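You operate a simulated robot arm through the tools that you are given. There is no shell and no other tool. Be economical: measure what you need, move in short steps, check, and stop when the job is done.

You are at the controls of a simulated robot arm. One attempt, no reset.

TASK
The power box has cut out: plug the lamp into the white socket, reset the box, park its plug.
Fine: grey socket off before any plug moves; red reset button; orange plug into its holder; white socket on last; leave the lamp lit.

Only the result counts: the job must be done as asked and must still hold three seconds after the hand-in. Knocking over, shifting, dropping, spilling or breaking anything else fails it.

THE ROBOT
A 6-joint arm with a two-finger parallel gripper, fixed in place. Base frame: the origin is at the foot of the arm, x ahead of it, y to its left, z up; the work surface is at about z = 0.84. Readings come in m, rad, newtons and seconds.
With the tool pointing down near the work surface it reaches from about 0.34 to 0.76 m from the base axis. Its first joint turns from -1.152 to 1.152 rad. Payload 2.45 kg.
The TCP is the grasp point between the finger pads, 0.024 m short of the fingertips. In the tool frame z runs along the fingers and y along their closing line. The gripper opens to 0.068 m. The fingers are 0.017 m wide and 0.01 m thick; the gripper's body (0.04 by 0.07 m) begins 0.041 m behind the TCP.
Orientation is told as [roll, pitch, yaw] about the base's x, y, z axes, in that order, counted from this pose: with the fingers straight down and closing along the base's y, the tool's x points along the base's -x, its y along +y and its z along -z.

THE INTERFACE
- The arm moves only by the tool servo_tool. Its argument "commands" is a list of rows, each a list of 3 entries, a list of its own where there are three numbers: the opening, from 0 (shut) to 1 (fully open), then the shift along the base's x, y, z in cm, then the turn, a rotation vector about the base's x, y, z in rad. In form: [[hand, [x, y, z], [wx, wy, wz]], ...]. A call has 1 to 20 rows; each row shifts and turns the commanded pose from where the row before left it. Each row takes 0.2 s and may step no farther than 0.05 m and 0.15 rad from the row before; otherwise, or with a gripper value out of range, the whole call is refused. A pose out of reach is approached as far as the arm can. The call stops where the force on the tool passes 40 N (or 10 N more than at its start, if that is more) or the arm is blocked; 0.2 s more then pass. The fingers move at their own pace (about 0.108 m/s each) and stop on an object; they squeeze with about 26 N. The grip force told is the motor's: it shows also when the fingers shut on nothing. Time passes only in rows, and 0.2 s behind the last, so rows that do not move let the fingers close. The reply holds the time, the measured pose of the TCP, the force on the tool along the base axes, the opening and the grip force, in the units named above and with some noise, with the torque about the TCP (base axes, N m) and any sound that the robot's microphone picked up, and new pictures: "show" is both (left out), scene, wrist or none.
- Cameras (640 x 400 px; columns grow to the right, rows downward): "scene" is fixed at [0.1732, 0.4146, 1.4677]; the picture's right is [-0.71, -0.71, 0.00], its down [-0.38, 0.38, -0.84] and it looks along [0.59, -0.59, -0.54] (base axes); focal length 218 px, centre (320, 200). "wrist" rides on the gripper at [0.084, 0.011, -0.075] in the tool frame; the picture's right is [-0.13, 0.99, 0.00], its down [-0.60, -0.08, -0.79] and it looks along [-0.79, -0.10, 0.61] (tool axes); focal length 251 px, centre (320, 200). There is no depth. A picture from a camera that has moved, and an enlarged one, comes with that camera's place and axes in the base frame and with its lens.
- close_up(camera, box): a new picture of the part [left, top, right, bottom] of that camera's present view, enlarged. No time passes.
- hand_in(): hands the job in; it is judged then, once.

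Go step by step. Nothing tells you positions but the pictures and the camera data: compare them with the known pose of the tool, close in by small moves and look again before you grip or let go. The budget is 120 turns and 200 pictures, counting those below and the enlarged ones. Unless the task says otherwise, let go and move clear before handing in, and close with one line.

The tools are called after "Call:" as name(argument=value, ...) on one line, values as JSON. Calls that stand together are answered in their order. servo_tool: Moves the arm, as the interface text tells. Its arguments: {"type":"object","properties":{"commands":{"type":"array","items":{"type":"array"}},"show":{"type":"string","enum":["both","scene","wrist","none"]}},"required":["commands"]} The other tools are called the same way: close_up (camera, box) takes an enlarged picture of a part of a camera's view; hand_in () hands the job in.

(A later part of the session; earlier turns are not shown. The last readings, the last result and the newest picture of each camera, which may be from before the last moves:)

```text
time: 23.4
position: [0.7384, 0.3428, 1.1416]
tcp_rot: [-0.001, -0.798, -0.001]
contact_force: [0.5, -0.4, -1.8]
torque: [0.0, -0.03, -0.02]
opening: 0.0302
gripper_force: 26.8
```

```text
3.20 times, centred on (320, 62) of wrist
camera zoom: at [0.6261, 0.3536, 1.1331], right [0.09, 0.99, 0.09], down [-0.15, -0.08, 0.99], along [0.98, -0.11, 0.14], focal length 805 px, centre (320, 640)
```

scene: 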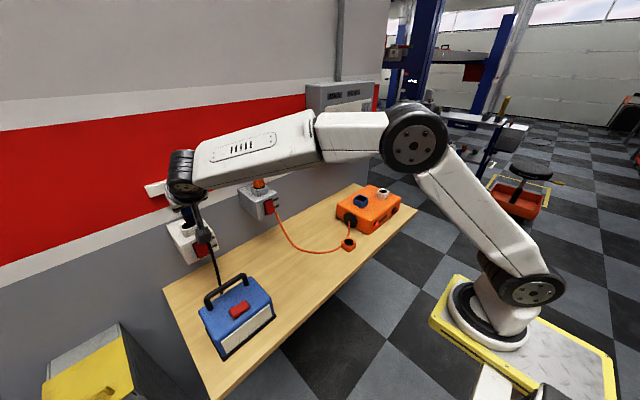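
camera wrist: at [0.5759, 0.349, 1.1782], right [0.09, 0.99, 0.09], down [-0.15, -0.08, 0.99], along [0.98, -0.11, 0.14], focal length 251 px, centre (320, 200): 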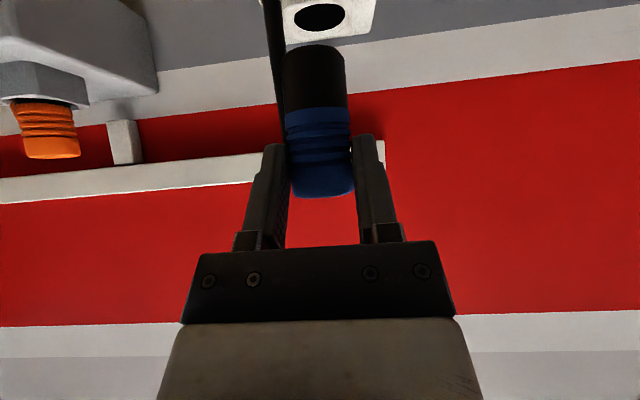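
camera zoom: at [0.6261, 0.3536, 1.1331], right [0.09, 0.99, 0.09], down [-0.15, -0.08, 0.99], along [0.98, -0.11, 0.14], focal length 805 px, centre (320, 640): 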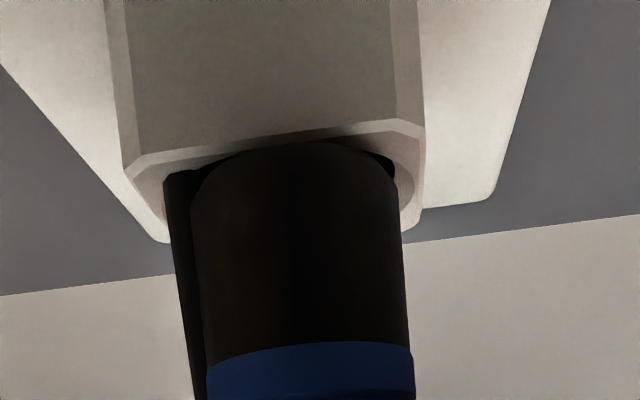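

The nose is at the mouth of the hole and looks centred. I'll continue down in small steps.

Call:
servo_tool(commands=[[0, [0, 0, -0.3], [0, 0, 0]], [0, [0, 0, -0.3], [0, 0, 0]], [0, [0, 0, -0.3], [0, 0, 0]], [0, [0, 0, 0], [0, 0, 0]]], show="none")

Call:
close_up(camera="scene", box=[166, 200, 230, 250])

Call:
close_up(camera="wrist", box=[220, 20, 420, 145])

```text
time: 24.4
position: [0.7384, 0.3414, 1.1381]
tcp_rot: [0.005, -0.81, -0.006]
contact_force: [2.3, 0.3, 22.9]
torque: [-0.01, -0.28, -0.04]
opening: 0.0304
gripper_force: 25.9
```

```text
8.00 times, centred on (198, 225) of scene
camera zoom: at [0.1727, 0.4143, 1.4679], right [-0.71, -0.71, 0.0], down [-0.38, 0.38, -0.84], along [0.59, -0.59, -0.54], focal length 1744 px, centre (1296, 0)
```

zoom: 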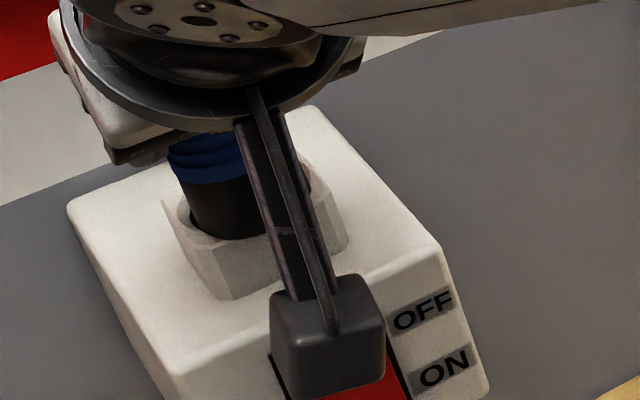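

```text
3.20 times, centred on (320, 82) of wrist
camera zoom: at [0.6263, 0.3533, 1.1285], right [0.09, 0.99, 0.1], down [-0.16, -0.08, 0.98], along [0.98, -0.11, 0.15], focal length 805 px, centre (320, 576)
```

zoom: 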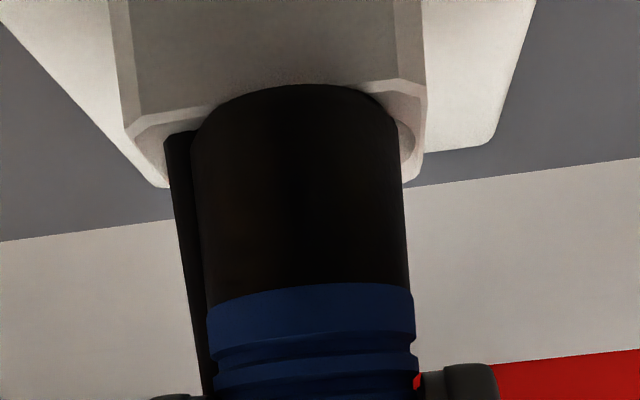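

The nose is resting on the front lip of the rim. I'll raise slightly, shift +4 mm in x and try again.

Call:
servo_tool(commands=[[0, [0, 0, 0.6], [0, 0, 0]], [0, [0.4, 0.1, 0.2], [0, 0, 0]], [0, [0, 0, 0], [0, 0, 0]], [0, [0, 0, -0.4], [0, 0, 0]], [0, [0, 0, -0.3], [0, 0, 0]], [0, [0, 0, -0.2], [0, 0, 0]], [0, [0, 0, 0], [0, 0, 0]]], show="none")

Call:
close_up(camera="wrist", box=[220, 20, 420, 145])

Call:
close_up(camera="scene", box=[166, 200, 230, 250])

```text
time: 26.0
position: [0.7425, 0.3419, 1.1354]
tcp_rot: [0.003, -0.806, -0.007]
contact_force: [3.4, -1.5, 23.5]
torque: [-0.04, -0.27, 0.03]
opening: 0.0306
gripper_force: 26.3
```

```text
3.20 times, centred on (320, 82) of wrist
camera zoom: at [0.6309, 0.3535, 1.127], right [0.09, 0.99, 0.1], down [-0.16, -0.08, 0.98], along [0.98, -0.11, 0.15], focal length 805 px, centre (320, 576)
```

zoom: 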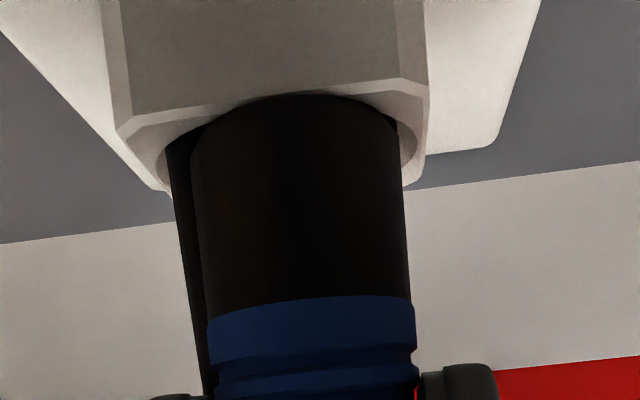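

```text
8.00 times, centred on (198, 225) of scene
camera zoom: at [0.1728, 0.4143, 1.4679], right [-0.71, -0.71, 0.0], down [-0.38, 0.38, -0.84], along [0.59, -0.59, -0.54], focal length 1744 px, centre (1296, 0)
```

zoom: 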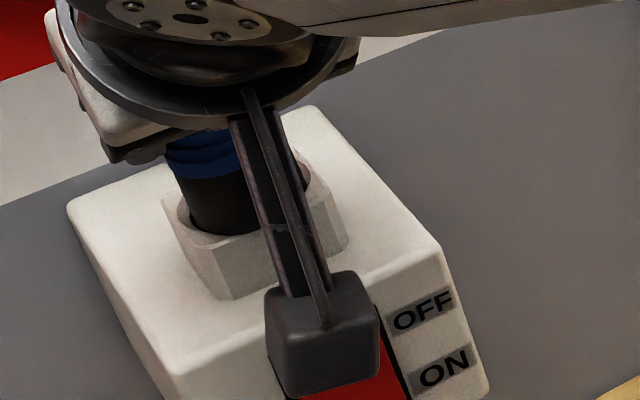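

It went slightly deeper, riding the chamfer. I'll lift a bit, shift +3 mm in x and −1.5 mm in y, and push down again.

Call:
servo_tool(commands=[[0, [0, 0, 0.5], [0, 0, 0]], [0, [0.35, -0.15, 0.1], [0, 0, 0]], [0, [0, 0, 0], [0, 0, 0]], [0, [0, 0, -0.4], [0, 0, 0]], [0, [0, 0, -0.3], [0, 0, 0]], [0, [0, 0, -0.2], [0, 0, 0]], [0, [0, 0, -0.2], [0, 0, 0]], [0, [0, 0, 0], [0, 0, 0]]], show="none")

Call:
close_up(camera="wrist", box=[220, 20, 420, 145])

```text
time: 27.8
position: [0.7464, 0.3413, 1.1313]
tcp_rot: [0.002, -0.81, -0.006]
contact_force: [5.4, -2.3, 21.7]
torque: [-0.09, -0.32, -0.01]
opening: 0.0301
gripper_force: 26.1
```

```text
3.20 times, centred on (320, 82) of wrist
camera zoom: at [0.6342, 0.3526, 1.1228], right [0.09, 0.99, 0.1], down [-0.16, -0.08, 0.98], along [0.98, -0.11, 0.15], focal length 805 px, centre (320, 576)
```

zoom: 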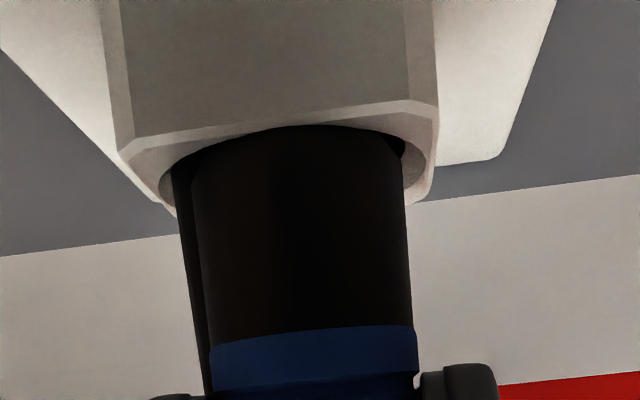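

That gained another 4 mm of depth, and the reaction force pushes toward +x and −y. I'll follow that direction.

Call:
servo_tool(commands=[[0, [0, 0, 0.4], [0, 0, 0]], [0, [0.3, -0.15, 0], [0, 0, 0]], [0, [0, 0, 0], [0, 0, 0]], [0, [0, 0, -0.4], [0, 0, 0]], [0, [0, 0, -0.3], [0, 0, 0]], [0, [0, 0, -0.3], [0, 0, 0]], [0, [0, 0, 0], [0, 0, 0]]], show="none")

Call:
close_up(camera="wrist", box=[220, 20, 420, 145])

```text
time: 29.4
position: [0.7485, 0.3391, 1.1229]
tcp_rot: [0.003, -0.806, -0.004]
contact_force: [13.1, 0.4, 17.1]
torque: [0.0, -0.7, 0.02]
opening: 0.0302
gripper_force: 26.1
```

```text
3.20 times, centred on (320, 82) of wrist
camera zoom: at [0.6371, 0.3503, 1.1152], right [0.09, 0.99, 0.1], down [-0.15, -0.08, 0.98], along [0.98, -0.11, 0.14], focal length 805 px, centre (320, 576)
```

zoom: 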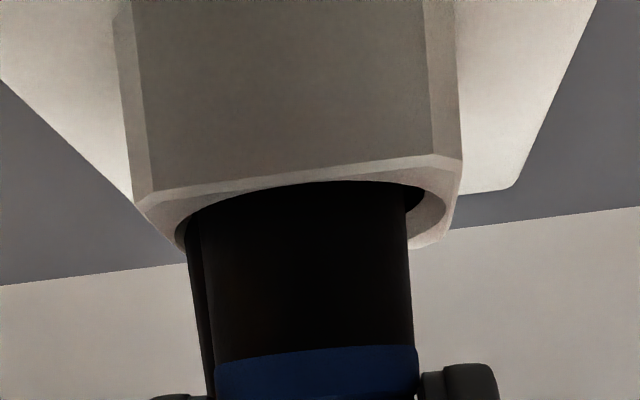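

The nose is now clearly inside the hole. I'll ease +x by 2 mm to relieve the side load and keep pushing down.

Call:
servo_tool(commands=[[0, [0.2, 0, 0], [0, 0, 0]], [0, [0, 0, -0.2], [0, 0, 0]], [0, [0.1, 0, -0.3], [0, 0, 0]], [0, [0, 0, -0.3], [0, 0, 0]], [0, [0, 0, -0.3], [0, 0, 0]], [0, [0, 0, 0], [0, 0, 0]]], show="none")

Call:
close_up(camera="wrist", box=[220, 20, 420, 145])

```text
time: 30.8
position: [0.7521, 0.3385, 1.1084]
tcp_rot: [-0.004, -0.798, -0.001]
contact_force: [-0.4, -0.1, -0.1]
torque: [-0.03, 0.04, 0.01]
opening: 0.0306
gripper_force: 26.3
```

```text
3.20 times, centred on (320, 82) of wrist
camera zoom: at [0.6386, 0.3505, 1.1006], right [0.09, 0.99, 0.09], down [-0.15, -0.08, 0.99], along [0.98, -0.11, 0.14], focal length 805 px, centre (320, 576)
```

zoom: 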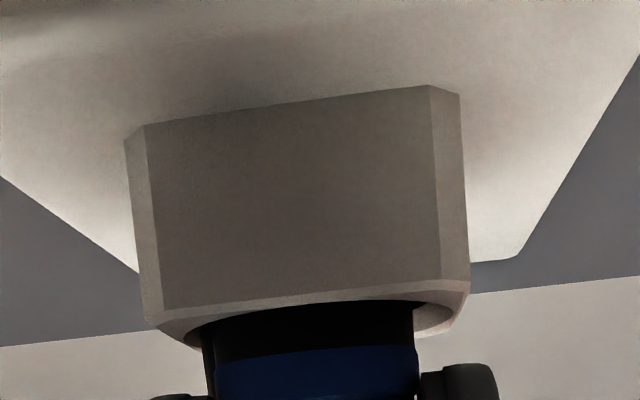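

It slid in freely. I'll continue down in small steps until it bottoms out.

Call:
servo_tool(commands=[[0, [0, 0, -0.3], [0, 0, 0]], [0, [0, 0, -0.3], [0, 0, 0]], [0, [0, 0, -0.2], [0, 0, 0]], [0, [0, 0, 0], [0, 0, 0]]], show="none")

Call:
close_up(camera="wrist", box=[220, 20, 420, 145])

Call:
close_up(camera="scene", box=[166, 200, 230, 250])

```text
time: 31.8
position: [0.7519, 0.339, 1.1069]
tcp_rot: [0.005, -0.808, -0.007]
contact_force: [1.1, -0.9, 21.6]
torque: [-0.09, -0.67, 0.0]
opening: 0.0303
gripper_force: 26.1
```

```text
3.20 times, centred on (320, 82) of wrist
camera zoom: at [0.6398, 0.3507, 1.0972], right [0.09, 0.99, 0.1], down [-0.16, -0.08, 0.98], along [0.98, -0.11, 0.15], focal length 805 px, centre (320, 576)
```

zoom: 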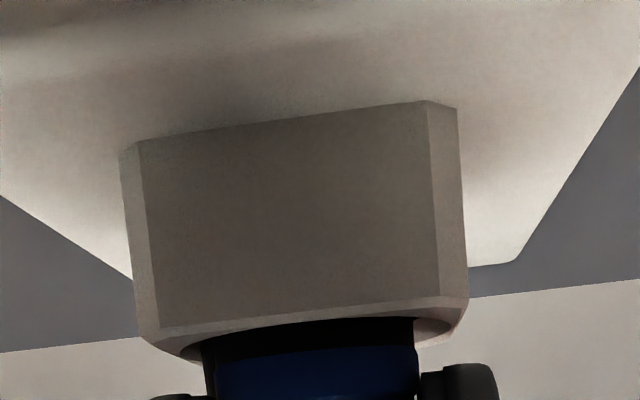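

```text
8.00 times, centred on (198, 225) of scene
camera zoom: at [0.1727, 0.4143, 1.4679], right [-0.71, -0.71, 0.0], down [-0.38, 0.38, -0.84], along [0.59, -0.59, -0.54], focal length 1744 px, centre (1296, 0)
```

zoom: 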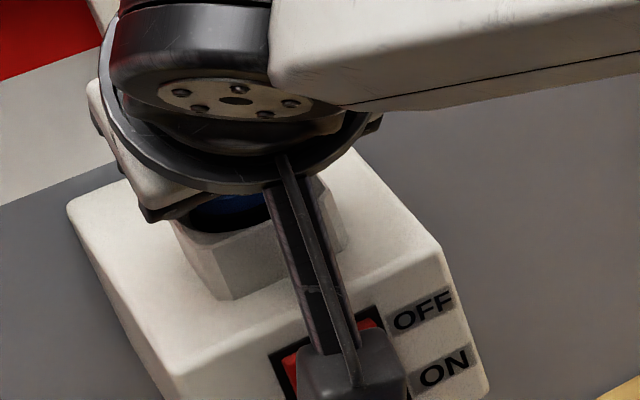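

Force rises at TCP z≈1.107, and the collar sits at the rim just as it did in the box, so the plug is seated. I'll relieve the load, open, and back away along the tool axis.

Call:
servo_tool(commands=[[0, [0, 0, 0.5], [0, 0, 0]], [1, [0, 0, 0], [0, 0, 0]], [1, [0, 0, 0], [0, 0, 0]], [1, [-1.5, 0, 1.5], [0, 0, 0]], [1, [-3, 0, 3], [0, 0, 0]], [1, [-4, 0, 2], [0, 0, 0]], [1, [-4, -2, 2], [0, 0, 0]], [1, [0, 0, 0], [0, 0, 0]]])

Call:
close_up(camera="scene", box=[150, 190, 246, 260])

Call:
close_up(camera="wrist", box=[220, 0, 460, 150])

```text
time: 33.6
position: [0.626, 0.3197, 1.1915]
tcp_rot: [-0.003, -0.8, -0.001]
contact_force: [0.2, 0.4, -0.4]
torque: [0.0, -0.01, 0.0]
opening: 0.0681
gripper_force: 0.0
camera wrist: at [0.5144, 0.3306, 1.1838], right [0.09, 0.99, 0.09], down [-0.15, -0.08, 0.99], along [0.98, -0.11, 0.14], focal length 251 px, centre (320, 200)
```

scene: 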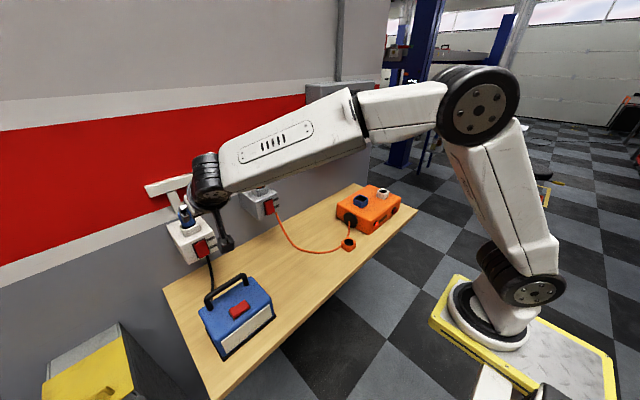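
wrist: 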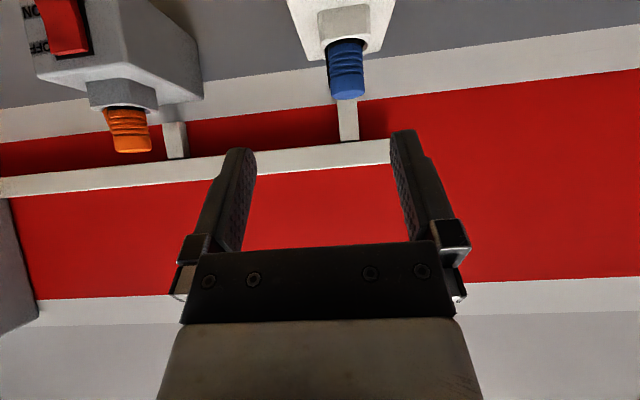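

```text
5.71 times, centred on (198, 225) of scene
camera zoom: at [0.1732, 0.4146, 1.4677], right [-0.71, -0.71, 0.0], down [-0.38, 0.38, -0.84], along [0.59, -0.59, -0.54], focal length 1246 px, centre (1017, 57)
```

zoom: 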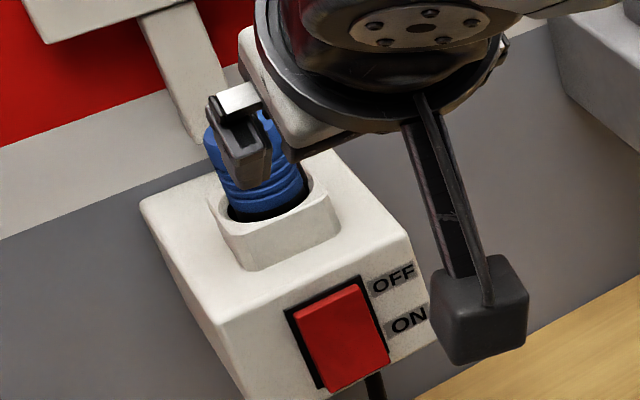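

```text
2.67 times, centred on (340, 75) of wrist
camera zoom: at [0.5144, 0.3306, 1.1838], right [0.09, 0.99, 0.09], down [-0.15, -0.08, 0.99], along [0.98, -0.11, 0.14], focal length 670 px, centre (267, 533)
```

zoom: 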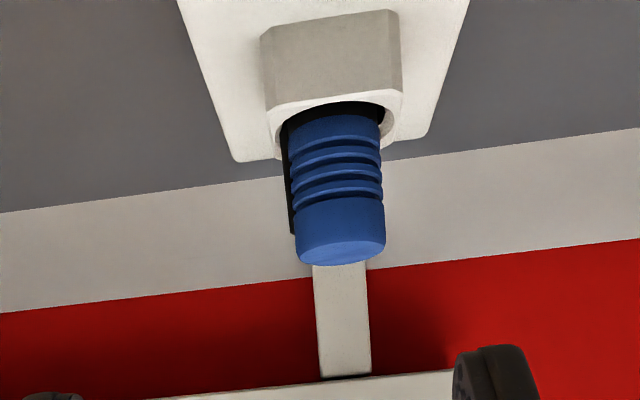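

The blue plug is seated just as it was in the box. Next is the reset button, so I'll move in front of the box with the fingers shut.

Call:
servo_tool(commands=[[0, [-1.3, -4.46, 0], [0, 0, 0]], [0, [-1.3, -4.46, 0], [0, 0, 0]], [0, [-1.3, -4.46, 0], [0, 0, 0]], [0, [-1.3, -4.46, 0], [0, 0, 0]], [0, [-1.3, -4.46, 0], [0, 0, 0]], [0, [-1.3, -4.46, 0], [0, 0, 0]], [0, [-1.3, -4.46, 0], [0, 0, 0]], [0, [-1.3, -4.46, 0], [0, 0, 0]], [0, [-1.3, -4.46, 0], [0, 0, 0]], [0, [-1.3, -4.46, 0], [0, 0, 0]], [0, [-1.3, -4.46, 0], [0, 0, 0]], [0, [-1.3, -4.46, 0], [0, 0, 0]], [0, [-1.3, -4.46, -1], [0, 0, 0]], [0, [-1.3, -4.46, -1], [0, 0, 0]], [0, [-1.3, -4.46, -1], [0, 0, 0]], [0, [-1.3, -4.46, -1], [0, 0, 0]], [0, [0, 0, -4], [0, 0, 0]], [0, [0, 0, -4], [0, 0, 0]], [0, [0, 0, -4], [0, 0, 0]], [0, [0, 0, 0], [0, 0, 0]]])

```text
time: 37.8
position: [0.4289, -0.3889, 1.0281]
tcp_rot: [-0.003, -0.797, -0.002]
contact_force: [0.5, 0.1, 0.0]
torque: [-0.01, 0.0, -0.02]
opening: 0.0001
gripper_force: 23.0
out of reach, approached as far as the arm can: row 16
camera wrist: at [0.3167, -0.377, 1.0205], right [0.09, 0.99, 0.09], down [-0.15, -0.08, 0.99], along [0.98, -0.11, 0.14], focal length 251 px, centre (320, 200)
```

scene: 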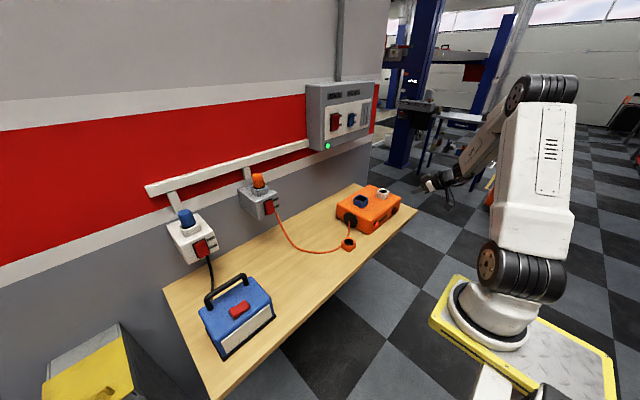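
wrist: 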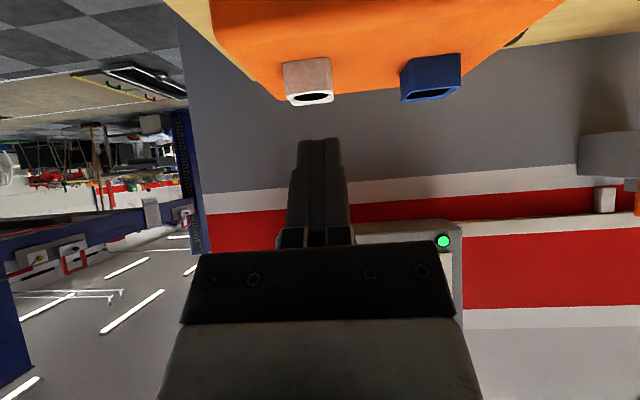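

Near the base the strong tilt hits a reach limit, so I'll reduce it to about -0.3 and lower in front of the button.

Call:
servo_tool(commands=[[0, [0, 0, 0], [0, 0.125, 0]], [0, [0, 0, -1], [0, 0.125, 0]], [0, [0, 0, -3], [0, 0.125, 0]], [0, [0, 0, -4], [0, 0.122, 0]], [0, [0, 0, 0], [0, 0, 0]]])

Call:
close_up(camera="wrist", box=[200, 0, 440, 150])

Call:
close_up(camera="scene", box=[356, 180, 436, 230])

```text
time: 39.0
position: [0.4276, -0.3871, 0.9513]
tcp_rot: [-0.003, -0.302, -0.002]
contact_force: [-1.0, 0.5, -0.1]
torque: [0.01, 0.01, 0.02]
opening: 0.0001
gripper_force: 23.8
camera wrist: at [0.326, -0.3766, 0.9977], right [0.13, 0.99, 0.03], down [0.34, -0.08, 0.94], along [0.93, -0.11, -0.35], focal length 251 px, centre (320, 200)
```

scene: 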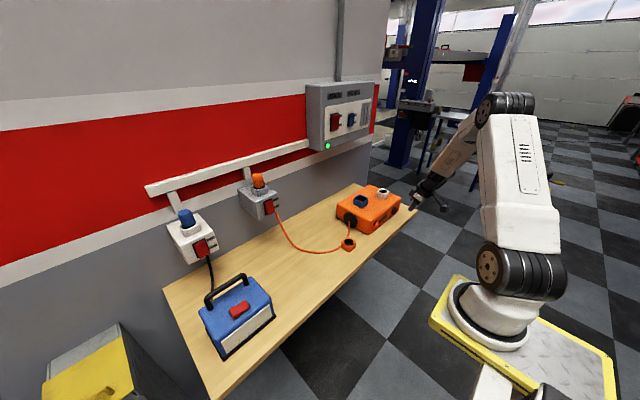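
wrist: 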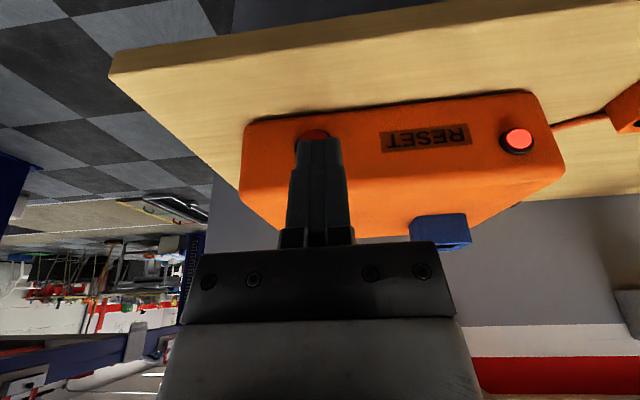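

```text
2.67 times, centred on (320, 75) of wrist
camera zoom: at [0.326, -0.3766, 0.9977], right [0.13, 0.99, 0.03], down [0.34, -0.08, 0.94], along [0.93, -0.11, -0.35], focal length 670 px, centre (320, 533)
```

zoom: 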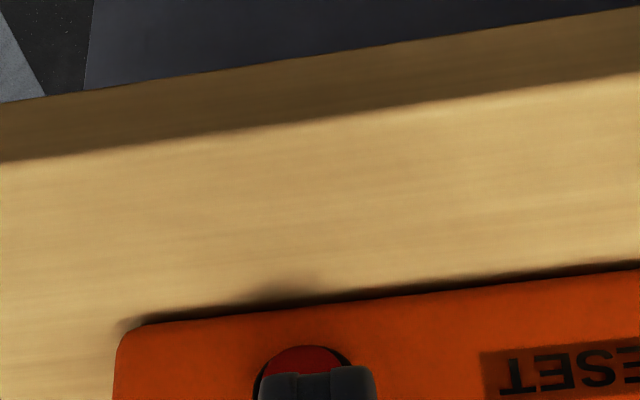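

```text
8.00 times, centred on (396, 205) of scene
camera zoom: at [0.1732, 0.4146, 1.4677], right [-0.71, -0.71, 0.0], down [-0.38, 0.38, -0.84], along [0.59, -0.59, -0.54], focal length 1744 px, centre (-288, 160)
```

zoom: 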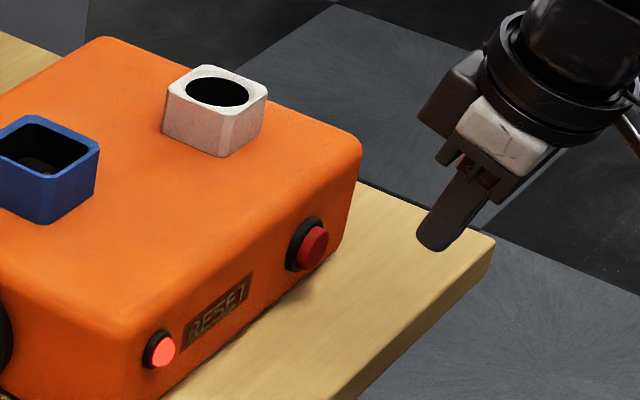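

The reset button is at about (0.495, -0.399, 0.888). I'll line up and press forward.

Call:
servo_tool(commands=[[0, [0, -1.1, -2.2], [0, 0, 0]], [0, [1, 0, -2.2], [0, 0, 0]], [0, [1.5, 0, 0], [0, 0, 0]], [0, [0, 0, 0], [0, 0, 0]]], show="none")

Call:
close_up(camera="scene", box=[356, 180, 436, 230])

Call:
close_up(camera="wrist", box=[240, 80, 400, 180])

```text
time: 40.0
position: [0.4544, -0.4005, 0.9076]
tcp_rot: [-0.004, -0.302, -0.001]
contact_force: [0.3, 1.4, -0.5]
torque: [0.01, 0.0, 0.01]
opening: 0.0
gripper_force: 23.3
```

```text
8.00 times, centred on (396, 205) of scene
camera zoom: at [0.1732, 0.4146, 1.4677], right [-0.71, -0.71, 0.0], down [-0.38, 0.38, -0.84], along [0.59, -0.59, -0.54], focal length 1744 px, centre (-288, 160)
```

zoom: 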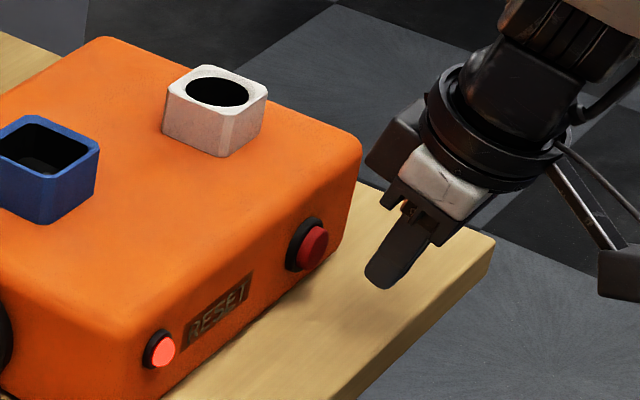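

```text
4.00 times, centred on (320, 130) of wrist
camera zoom: at [0.3516, -0.3883, 0.9533], right [0.13, 0.99, 0.04], down [0.34, -0.08, 0.94], along [0.93, -0.11, -0.35], focal length 1006 px, centre (320, 480)
```

zoom: 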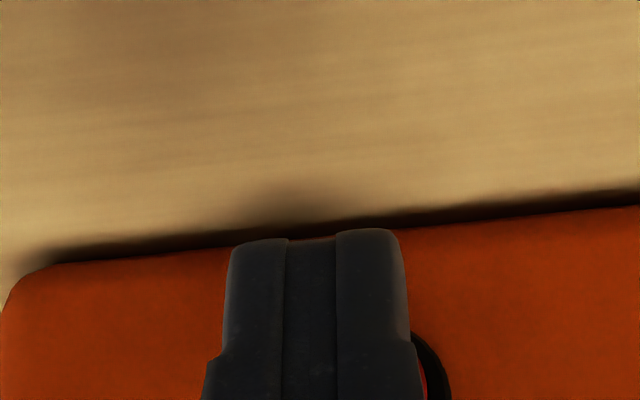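

Aligned within about 2 mm. Now I'll press.

Call:
servo_tool(commands=[[0, [1, 0.2, 0], [0, 0, 0]], [0, [0.6, 0, 0], [0, 0, 0]], [0, [0.5, 0, 0], [0, 0, 0]], [0, [0.4, 0, 0], [0, 0, 0]], [0, [0.4, 0, 0], [0, 0, 0]], [0, [0.4, 0, 0], [0, 0, 0]], [0, [0.4, 0, 0], [0, 0, 0]]], show="none")

Call:
close_up(camera="scene", box=[356, 180, 436, 230])

```text
time: 41.6
position: [0.4893, -0.3972, 0.9068]
tcp_rot: [-0.002, -0.302, -0.005]
contact_force: [-8.8, -0.1, 2.4]
torque: [0.03, 0.14, -0.04]
opening: 0.0001
gripper_force: 23.7
heard: click
```

```text
8.00 times, centred on (396, 205) of scene
camera zoom: at [0.1729, 0.4146, 1.4678], right [-0.71, -0.71, 0.0], down [-0.38, 0.38, -0.84], along [0.59, -0.59, -0.54], focal length 1744 px, centre (-288, 160)
```

zoom: 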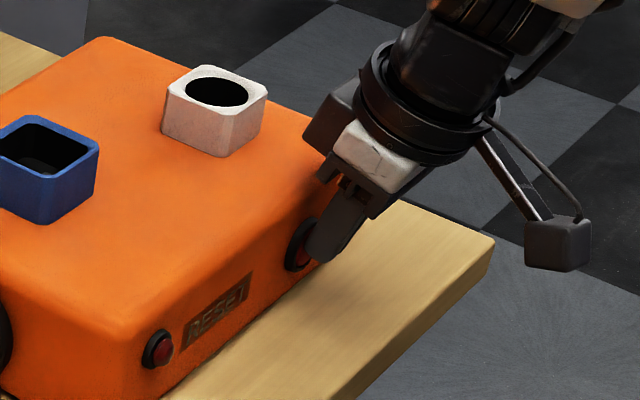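

A click was heard and the box's red indicator went out, so the box is reset. I'll back off and go to the orange plug at the grey socket, restoring the forward tilt.

Call:
servo_tool(commands=[[0, [-3, 0, 0], [0, 0, 0]], [0, [-2, 0, 3], [0, 0, 0]], [0, [0, 0, 4.8], [0, 0, 0]], [0, [0, 0, 4.8], [0, 0, 0]], [0, [0, 0, 4.8], [0, 0, 0]], [0, [0, 0, 4.8], [0, 0, 0]], [1, [1.6, 4.23, 0.2], [0, -0.0415, 0]], [1, [1.6, 4.23, 0.2], [0, -0.0415, 0]], [1, [1.6, 4.23, 0.2], [0, -0.0415, 0]], [1, [1.6, 4.23, 0.2], [0, -0.0415, 0]], [1, [1.6, 4.23, 0.2], [0, -0.0415, 0]], [1, [1.6, 4.23, 0.2], [0, -0.0415, 0]], [1, [1.6, 4.23, 0.2], [0, -0.0415, 0]], [1, [1.6, 4.23, 0.2], [0, -0.0415, 0]], [1, [1.6, 4.23, 0.2], [0, -0.0415, 0]], [1, [1.6, 4.23, 0.2], [0, -0.0415, 0]], [1, [1.6, 4.23, 0.2], [0, -0.0415, 0]], [1, [1.6, 4.23, 0.2], [0, -0.0415, 0]], [1, [0, 0, 0], [0, 0, 0]]])

Call:
close_up(camera="scene", box=[330, 180, 410, 230])

Call:
close_up(camera="wrist", box=[220, 50, 420, 175])

```text
time: 45.6
position: [0.6309, 0.1085, 1.1518]
tcp_rot: [-0.002, -0.801, -0.001]
contact_force: [0.4, 0.4, 0.3]
torque: [-0.03, -0.02, 0.02]
opening: 0.0681
gripper_force: 0.1
camera wrist: at [0.5189, 0.1199, 1.1432], right [0.09, 0.99, 0.09], down [-0.15, -0.08, 0.99], along [0.98, -0.11, 0.14], focal length 251 px, centre (320, 200)
```

scene: 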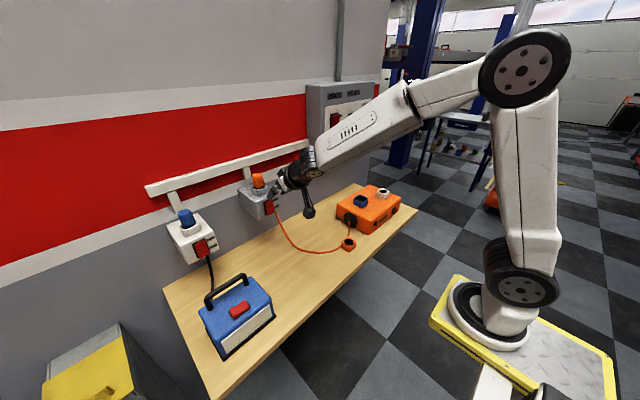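
wrist: 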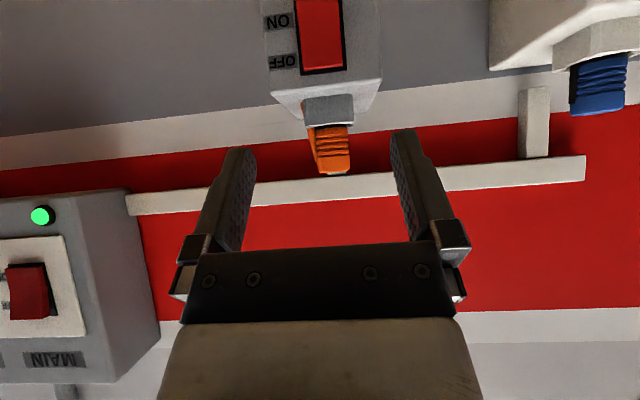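

```text
8.00 times, centred on (370, 205) of scene
camera zoom: at [0.1732, 0.4146, 1.4677], right [-0.71, -0.71, 0.0], down [-0.38, 0.38, -0.84], along [0.59, -0.59, -0.54], focal length 1744 px, centre (-80, 160)
```

zoom: 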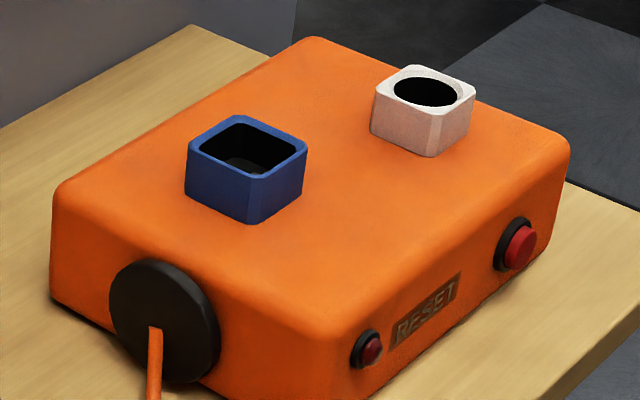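

```text
3.20 times, centred on (320, 112) of wrist
camera zoom: at [0.5189, 0.1199, 1.1432], right [0.09, 0.99, 0.09], down [-0.15, -0.08, 0.99], along [0.98, -0.11, 0.14], focal length 805 px, centre (320, 480)
```

zoom: 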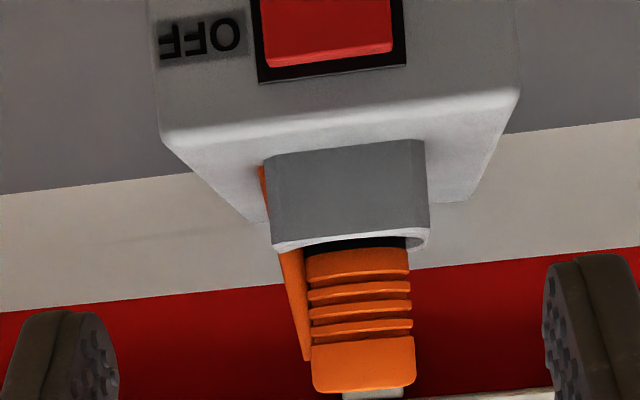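

The indicator stays off. The orange plug axis is near (0.763, 0.111), spanning z≈1.11–1.15. I'll approach with the open fingers straddling it.

Call:
servo_tool(commands=[[1, [4, 0.25, -0.8], [0, 0, 0]], [1, [4, 0, 0], [0, 0, 0]], [1, [2.5, 0, 0], [0, 0, 0]], [1, [0, 0, 0], [0, 0, 0]]], show="wrist")

Call:
close_up(camera="scene", box=[230, 160, 294, 200])

Call:
close_up(camera="wrist", box=[200, 80, 440, 230])

```text
time: 46.6
position: [0.7369, 0.1125, 1.1442]
tcp_rot: [-0.001, -0.802, -0.002]
contact_force: [0.0, 0.2, 0.2]
torque: [0.01, 0.0, -0.03]
opening: 0.0678
gripper_force: 0.0
camera wrist: at [0.6241, 0.1233, 1.1365], right [0.09, 0.99, 0.09], down [-0.15, -0.08, 0.99], along [0.98, -0.11, 0.14], focal length 251 px, centre (320, 200)
```

wrist: 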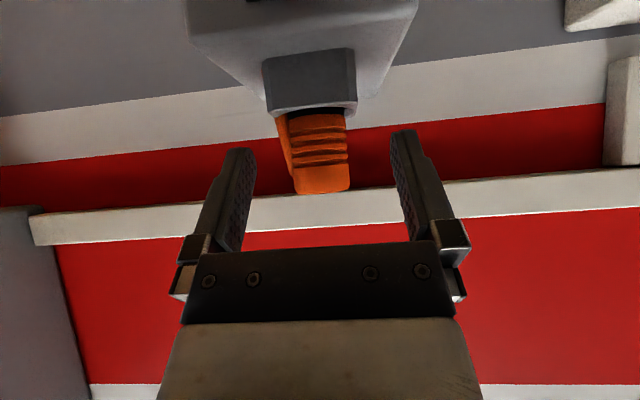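

```text
10.00 times, centred on (262, 180) of scene
camera zoom: at [0.1732, 0.4146, 1.4677], right [-0.71, -0.71, 0.0], down [-0.38, 0.38, -0.84], along [0.59, -0.59, -0.54], focal length 2180 px, centre (900, 400)
```

zoom: 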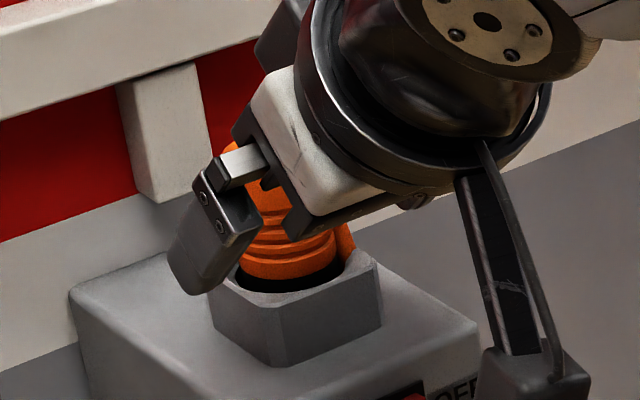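

```text
2.67 times, centred on (320, 155) of wrist
camera zoom: at [0.6241, 0.1233, 1.1365], right [0.09, 0.99, 0.09], down [-0.15, -0.08, 0.99], along [0.98, -0.11, 0.14], focal length 670 px, centre (320, 320)
```

zoom: 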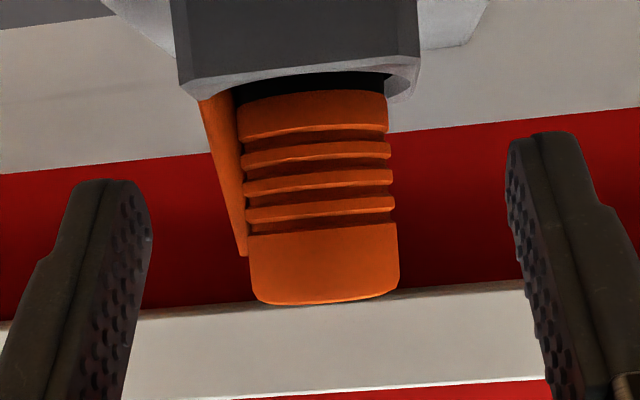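

Aligned in y. I'll move in 1.6 cm, lower slightly and close.

Call:
servo_tool(commands=[[1, [1.6, -0.1, 0], [0, 0, 0]], [1, [0, 0, -0.4], [0, 0, 0]], [0, [0, 0, 0], [0, 0, 0]], [0, [0, 0, 0], [0, 0, 0]], [0, [0, 0, 0], [0, 0, 0]]], show="wrist")

```text
time: 47.8
position: [0.7535, 0.1123, 1.1423]
tcp_rot: [-0.003, -0.801, -0.002]
contact_force: [0.2, 0.3, -0.5]
torque: [0.03, 0.03, 0.0]
opening: 0.0294
gripper_force: 26.0
camera wrist: at [0.6417, 0.1231, 1.1326], right [0.09, 0.99, 0.09], down [-0.15, -0.08, 0.99], along [0.98, -0.11, 0.14], focal length 251 px, centre (320, 200)
```

wrist: 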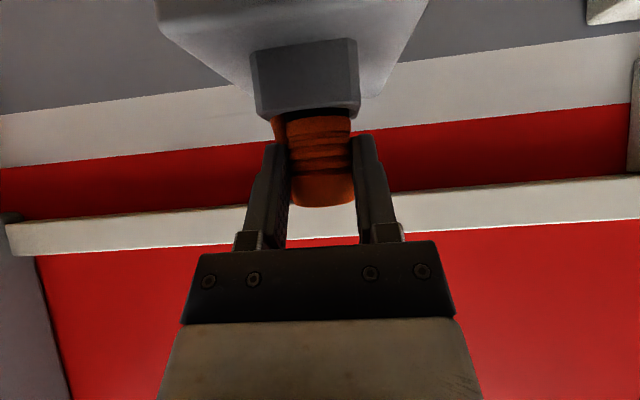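

The orange plug is gripped. I'll pull it straight up and then away from the wall.

Call:
servo_tool(commands=[[0, [0, 0, 0.5], [0, 0, 0]], [0, [0, 0, 1], [0, 0, 0]], [0, [0, 0, 1.5], [0, 0, 0]], [0, [0, 0, 1.5], [0, 0, 0]], [0, [-2, 0, 1], [0, 0, 0]], [0, [-4, 0, 0.5], [0, 0, 0]], [0, [-4, 0, 0], [0, 0, 0]], [0, [0, 0, 0], [0, 0, 0]]])

Call:
close_up(camera="wrist", box=[220, 0, 460, 150])

```text
time: 49.6
position: [0.6523, 0.1111, 1.1996]
tcp_rot: [-0.001, -0.801, -0.001]
contact_force: [0.3, 0.2, -1.8]
torque: [-0.02, 0.01, 0.0]
opening: 0.0303
gripper_force: 25.2
camera wrist: at [0.5397, 0.1225, 1.1922], right [0.09, 0.99, 0.09], down [-0.15, -0.08, 0.99], along [0.98, -0.11, 0.14], focal length 251 px, centre (320, 200)
```

scene: 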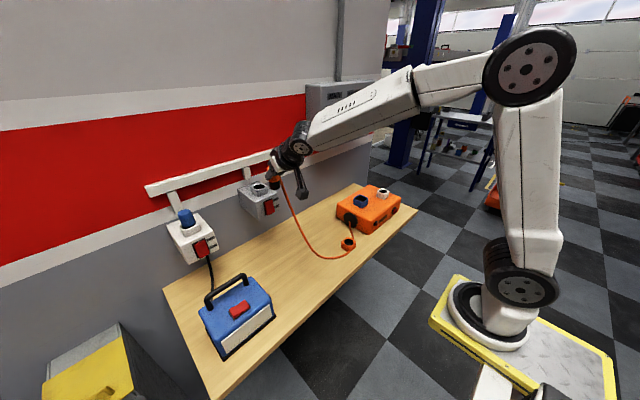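
wrist: 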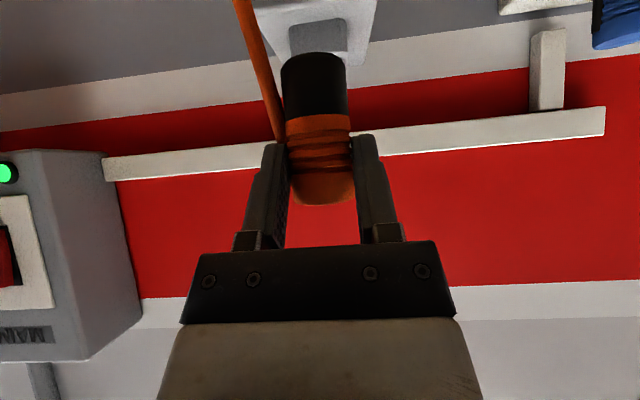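

```text
2.67 times, centred on (340, 75) of wrist
camera zoom: at [0.5397, 0.1225, 1.1922], right [0.09, 0.99, 0.09], down [-0.15, -0.08, 0.99], along [0.98, -0.11, 0.14], focal length 670 px, centre (267, 533)
```

zoom: 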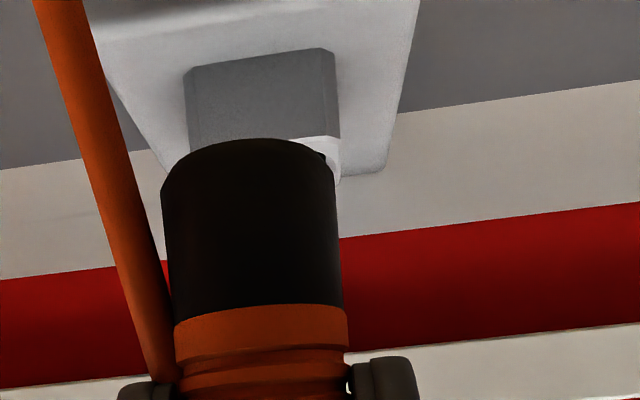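

The plug is free. I'll carry it to above the orange holder at (0.534, -0.105, 0.872) and check reach and alignment.

Call:
servo_tool(commands=[[0, [-1.8, -3.05, 0], [0, 0, 0]], [0, [-1.8, -3.05, 0], [0, 0, 0]], [0, [-1.8, -3.05, -2], [0, 0, 0]], [0, [-1.8, -3.05, -3], [0, 0, 0]], [0, [-1.8, -3.05, -3], [0, 0, 0]], [0, [-1.8, -3.05, -3], [0, 0, 0]], [0, [-1.8, -3.05, -3], [0, 0, 0]], [0, [0, 0, 0], [0, 0, 0]]])

Call:
close_up(camera="wrist", box=[220, 0, 460, 150])

Call:
close_up(camera="scene", box=[310, 200, 390, 260])

```text
time: 51.4
position: [0.5249, -0.0755, 1.0608]
tcp_rot: [0.027, -0.734, 0.063]
contact_force: [1.2, -1.8, -0.4]
torque: [0.03, 0.05, 0.05]
opening: 0.0305
gripper_force: 26.2
out of reach, approached as far as the arm can: row 5
camera wrist: at [0.4116, -0.0738, 1.0606], right [0.02, 0.99, 0.11], down [-0.07, -0.11, 0.99], along [1.0, -0.02, 0.07], focal length 251 px, centre (320, 200)
```

scene: 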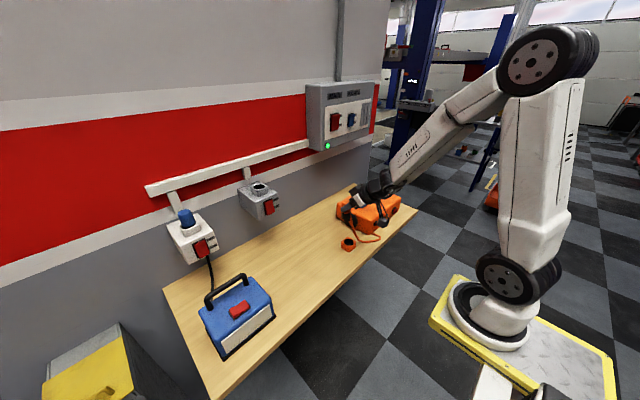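
wrist: 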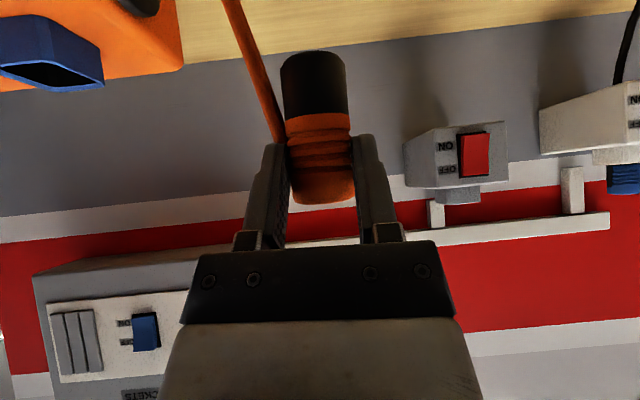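

```text
2.67 times, centred on (340, 75) of wrist
camera zoom: at [0.4116, -0.0738, 1.0606], right [0.02, 0.99, 0.11], down [-0.07, -0.11, 0.99], along [1.0, -0.02, 0.07], focal length 670 px, centre (267, 533)
```

zoom: 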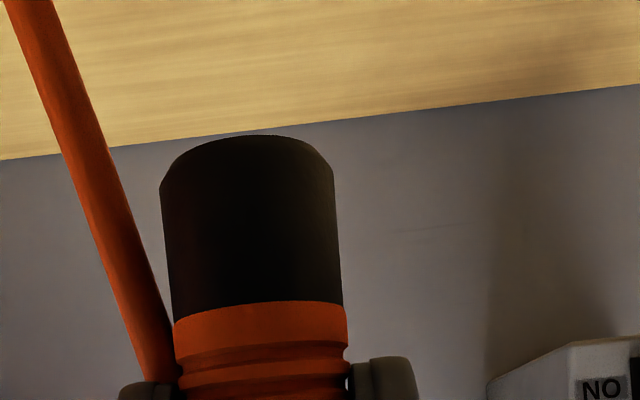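

```text
6.67 times, centred on (350, 230) of scene
camera zoom: at [0.1732, 0.4146, 1.4677], right [-0.71, -0.71, 0.0], down [-0.38, 0.38, -0.84], along [0.59, -0.59, -0.54], focal length 1453 px, centre (120, 0)
```

zoom: 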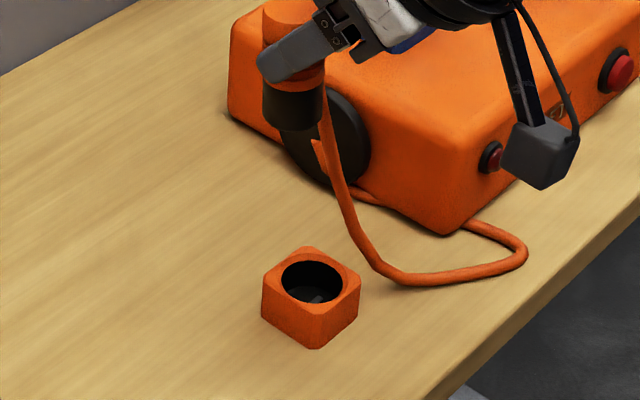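

The tilted pose is at a wrist limit here. I'll try lowering a little, since it recovered lower down near the box, and see whether the pose converges.

Call:
servo_tool(commands=[[0, [0, 0, -1.5], [0, 0, 0]], [0, [0, 0, -1.5], [0, 0, 0]], [0, [0, 0, -1], [0, 0, 0]], [0, [0, 0, 0], [0, 0, 0]]], show="none")

```text
time: 52.4
position: [0.5341, -0.0895, 1.0299]
tcp_rot: [-0.004, -0.801, -0.002]
contact_force: [0.1, 0.1, -1.1]
torque: [0.03, -0.02, 0.0]
opening: 0.0303
gripper_force: 26.1
```

The pose converged with the tilt restored. Now I'll check alignment over the holder.

Call:
servo_tool(commands=[[0, [-0.6, -0.75, -1.5], [0, 0, 0]], [0, [-0.5, -0.75, -1.5], [0, 0, 0]], [0, [0, 0, 0], [0, 0, 0]]], show="wrist")

Call:
close_up(camera="wrist", box=[220, 0, 460, 150])

Call:
close_up(camera="scene", box=[310, 200, 390, 260])

```text
time: 53.2
position: [0.5224, -0.1045, 1.0]
tcp_rot: [-0.003, -0.802, -0.004]
contact_force: [-0.5, 0.4, -1.3]
torque: [0.0, 0.01, -0.02]
opening: 0.0303
gripper_force: 26.0
camera wrist: at [0.4105, -0.0938, 0.9926], right [0.09, 0.99, 0.09], down [-0.15, -0.08, 0.99], along [0.98, -0.11, 0.14], focal length 251 px, centre (320, 200)
```

wrist: 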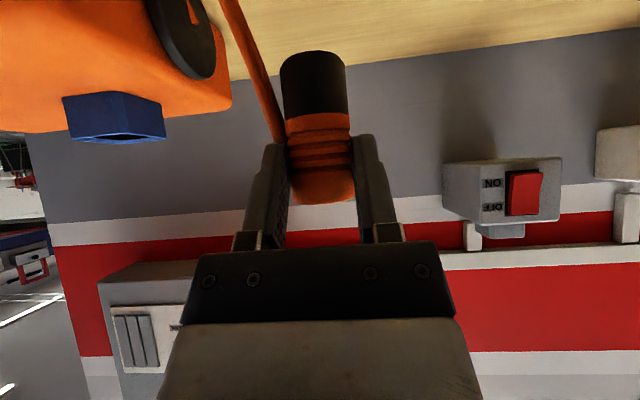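

```text
2.67 times, centred on (340, 75) of wrist
camera zoom: at [0.4105, -0.0938, 0.9926], right [0.09, 0.99, 0.09], down [-0.15, -0.08, 0.99], along [0.98, -0.11, 0.14], focal length 670 px, centre (267, 533)
```

zoom: 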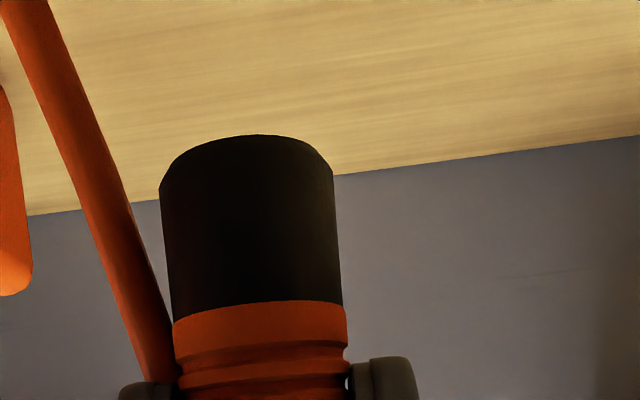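

```text
6.67 times, centred on (350, 230) of scene
camera zoom: at [0.1732, 0.4146, 1.4677], right [-0.71, -0.71, 0.0], down [-0.38, 0.38, -0.84], along [0.59, -0.59, -0.54], focal length 1453 px, centre (120, 0)
```

zoom: 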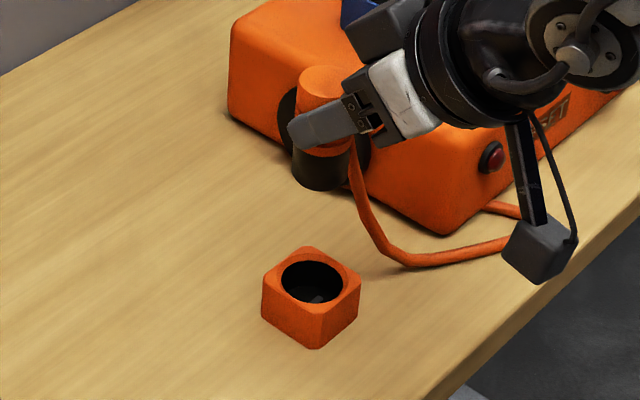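

The nose is over the holder along one image direction, with height ambiguity along the other. I'll lower to about 2 cm above the rim for a better comparison.

Call:
servo_tool(commands=[[0, [-0.3, 0.3, -2], [0, 0, 0]], [0, [0, 0, -2], [0, 0, 0]], [0, [0, 0, -1], [0, 0, 0]], [0, [0, 0, 0], [0, 0, 0]]], show="none")

Call:
close_up(camera="wrist", box=[200, 0, 440, 150])

Call:
close_up(camera="scene", box=[316, 210, 380, 260])

```text
time: 54.2
position: [0.5195, -0.102, 0.9536]
tcp_rot: [0.004, -0.8, -0.008]
contact_force: [-0.4, 0.8, -1.1]
torque: [0.01, 0.05, 0.0]
opening: 0.0303
gripper_force: 26.4
```

```text
2.67 times, centred on (320, 75) of wrist
camera zoom: at [0.4077, -0.0915, 0.9451], right [0.09, 0.99, 0.1], down [-0.15, -0.08, 0.99], along [0.98, -0.11, 0.14], focal length 670 px, centre (320, 533)
```

zoom: 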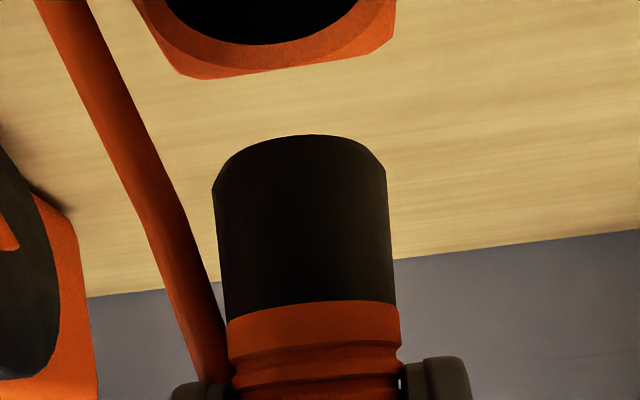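

```text
8.00 times, centred on (348, 235) of scene
camera zoom: at [0.1732, 0.4146, 1.4677], right [-0.71, -0.71, 0.0], down [-0.38, 0.38, -0.84], along [0.59, -0.59, -0.54], focal length 1744 px, centre (96, -80)
```

zoom: 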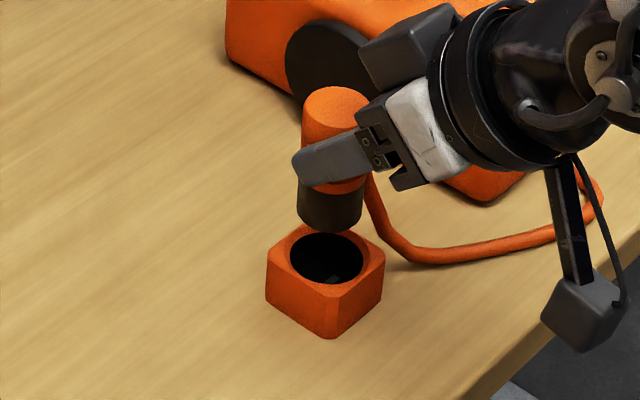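

Combining both views, the plug needs about +8 mm in x and −8 mm in y. I'll apply that, lower a bit and look again.

Call:
servo_tool(commands=[[0, [0.8, -0.8, 0], [0, 0, 0]], [0, [0, 0, -1], [0, 0, 0]], [0, [0, 0, -0.8], [0, 0, 0]], [0, [0, 0, 0], [0, 0, 0]]], show="none")

Call:
close_up(camera="wrist", box=[200, 0, 440, 150])

Call:
close_up(camera="scene", box=[316, 210, 380, 260])

```text
time: 55.2
position: [0.5282, -0.1112, 0.9351]
tcp_rot: [0.012, -0.798, -0.011]
contact_force: [-0.6, 0.1, -0.5]
torque: [0.02, -0.02, 0.02]
opening: 0.0301
gripper_force: 26.1
```

```text
2.67 times, centred on (320, 75) of wrist
camera zoom: at [0.4156, -0.1007, 0.9284], right [0.09, 0.99, 0.1], down [-0.15, -0.09, 0.99], along [0.98, -0.1, 0.14], focal length 670 px, centre (320, 533)
```

zoom: 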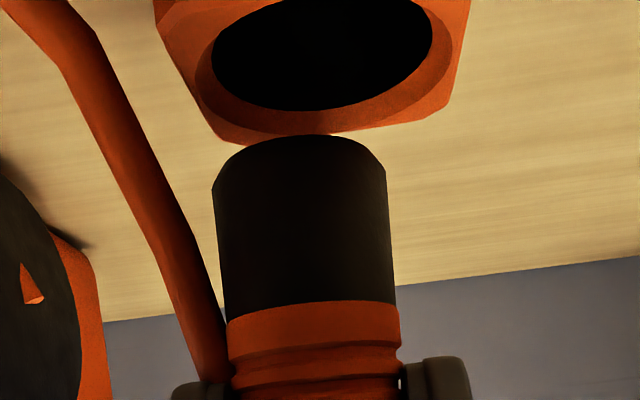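

```text
8.00 times, centred on (348, 235) of scene
camera zoom: at [0.1732, 0.4146, 1.4677], right [-0.71, -0.71, 0.0], down [-0.38, 0.38, -0.84], along [0.59, -0.59, -0.54], focal length 1744 px, centre (96, -80)
```

zoom: 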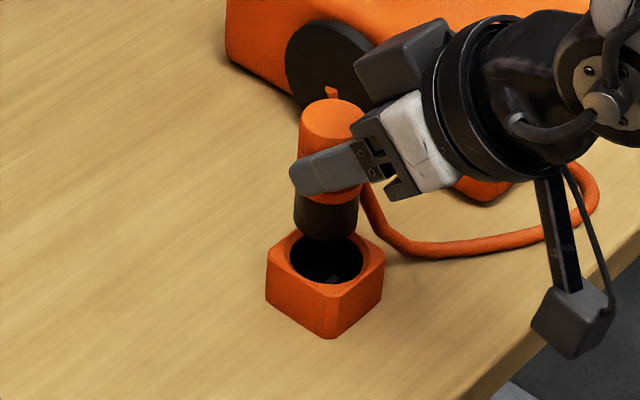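

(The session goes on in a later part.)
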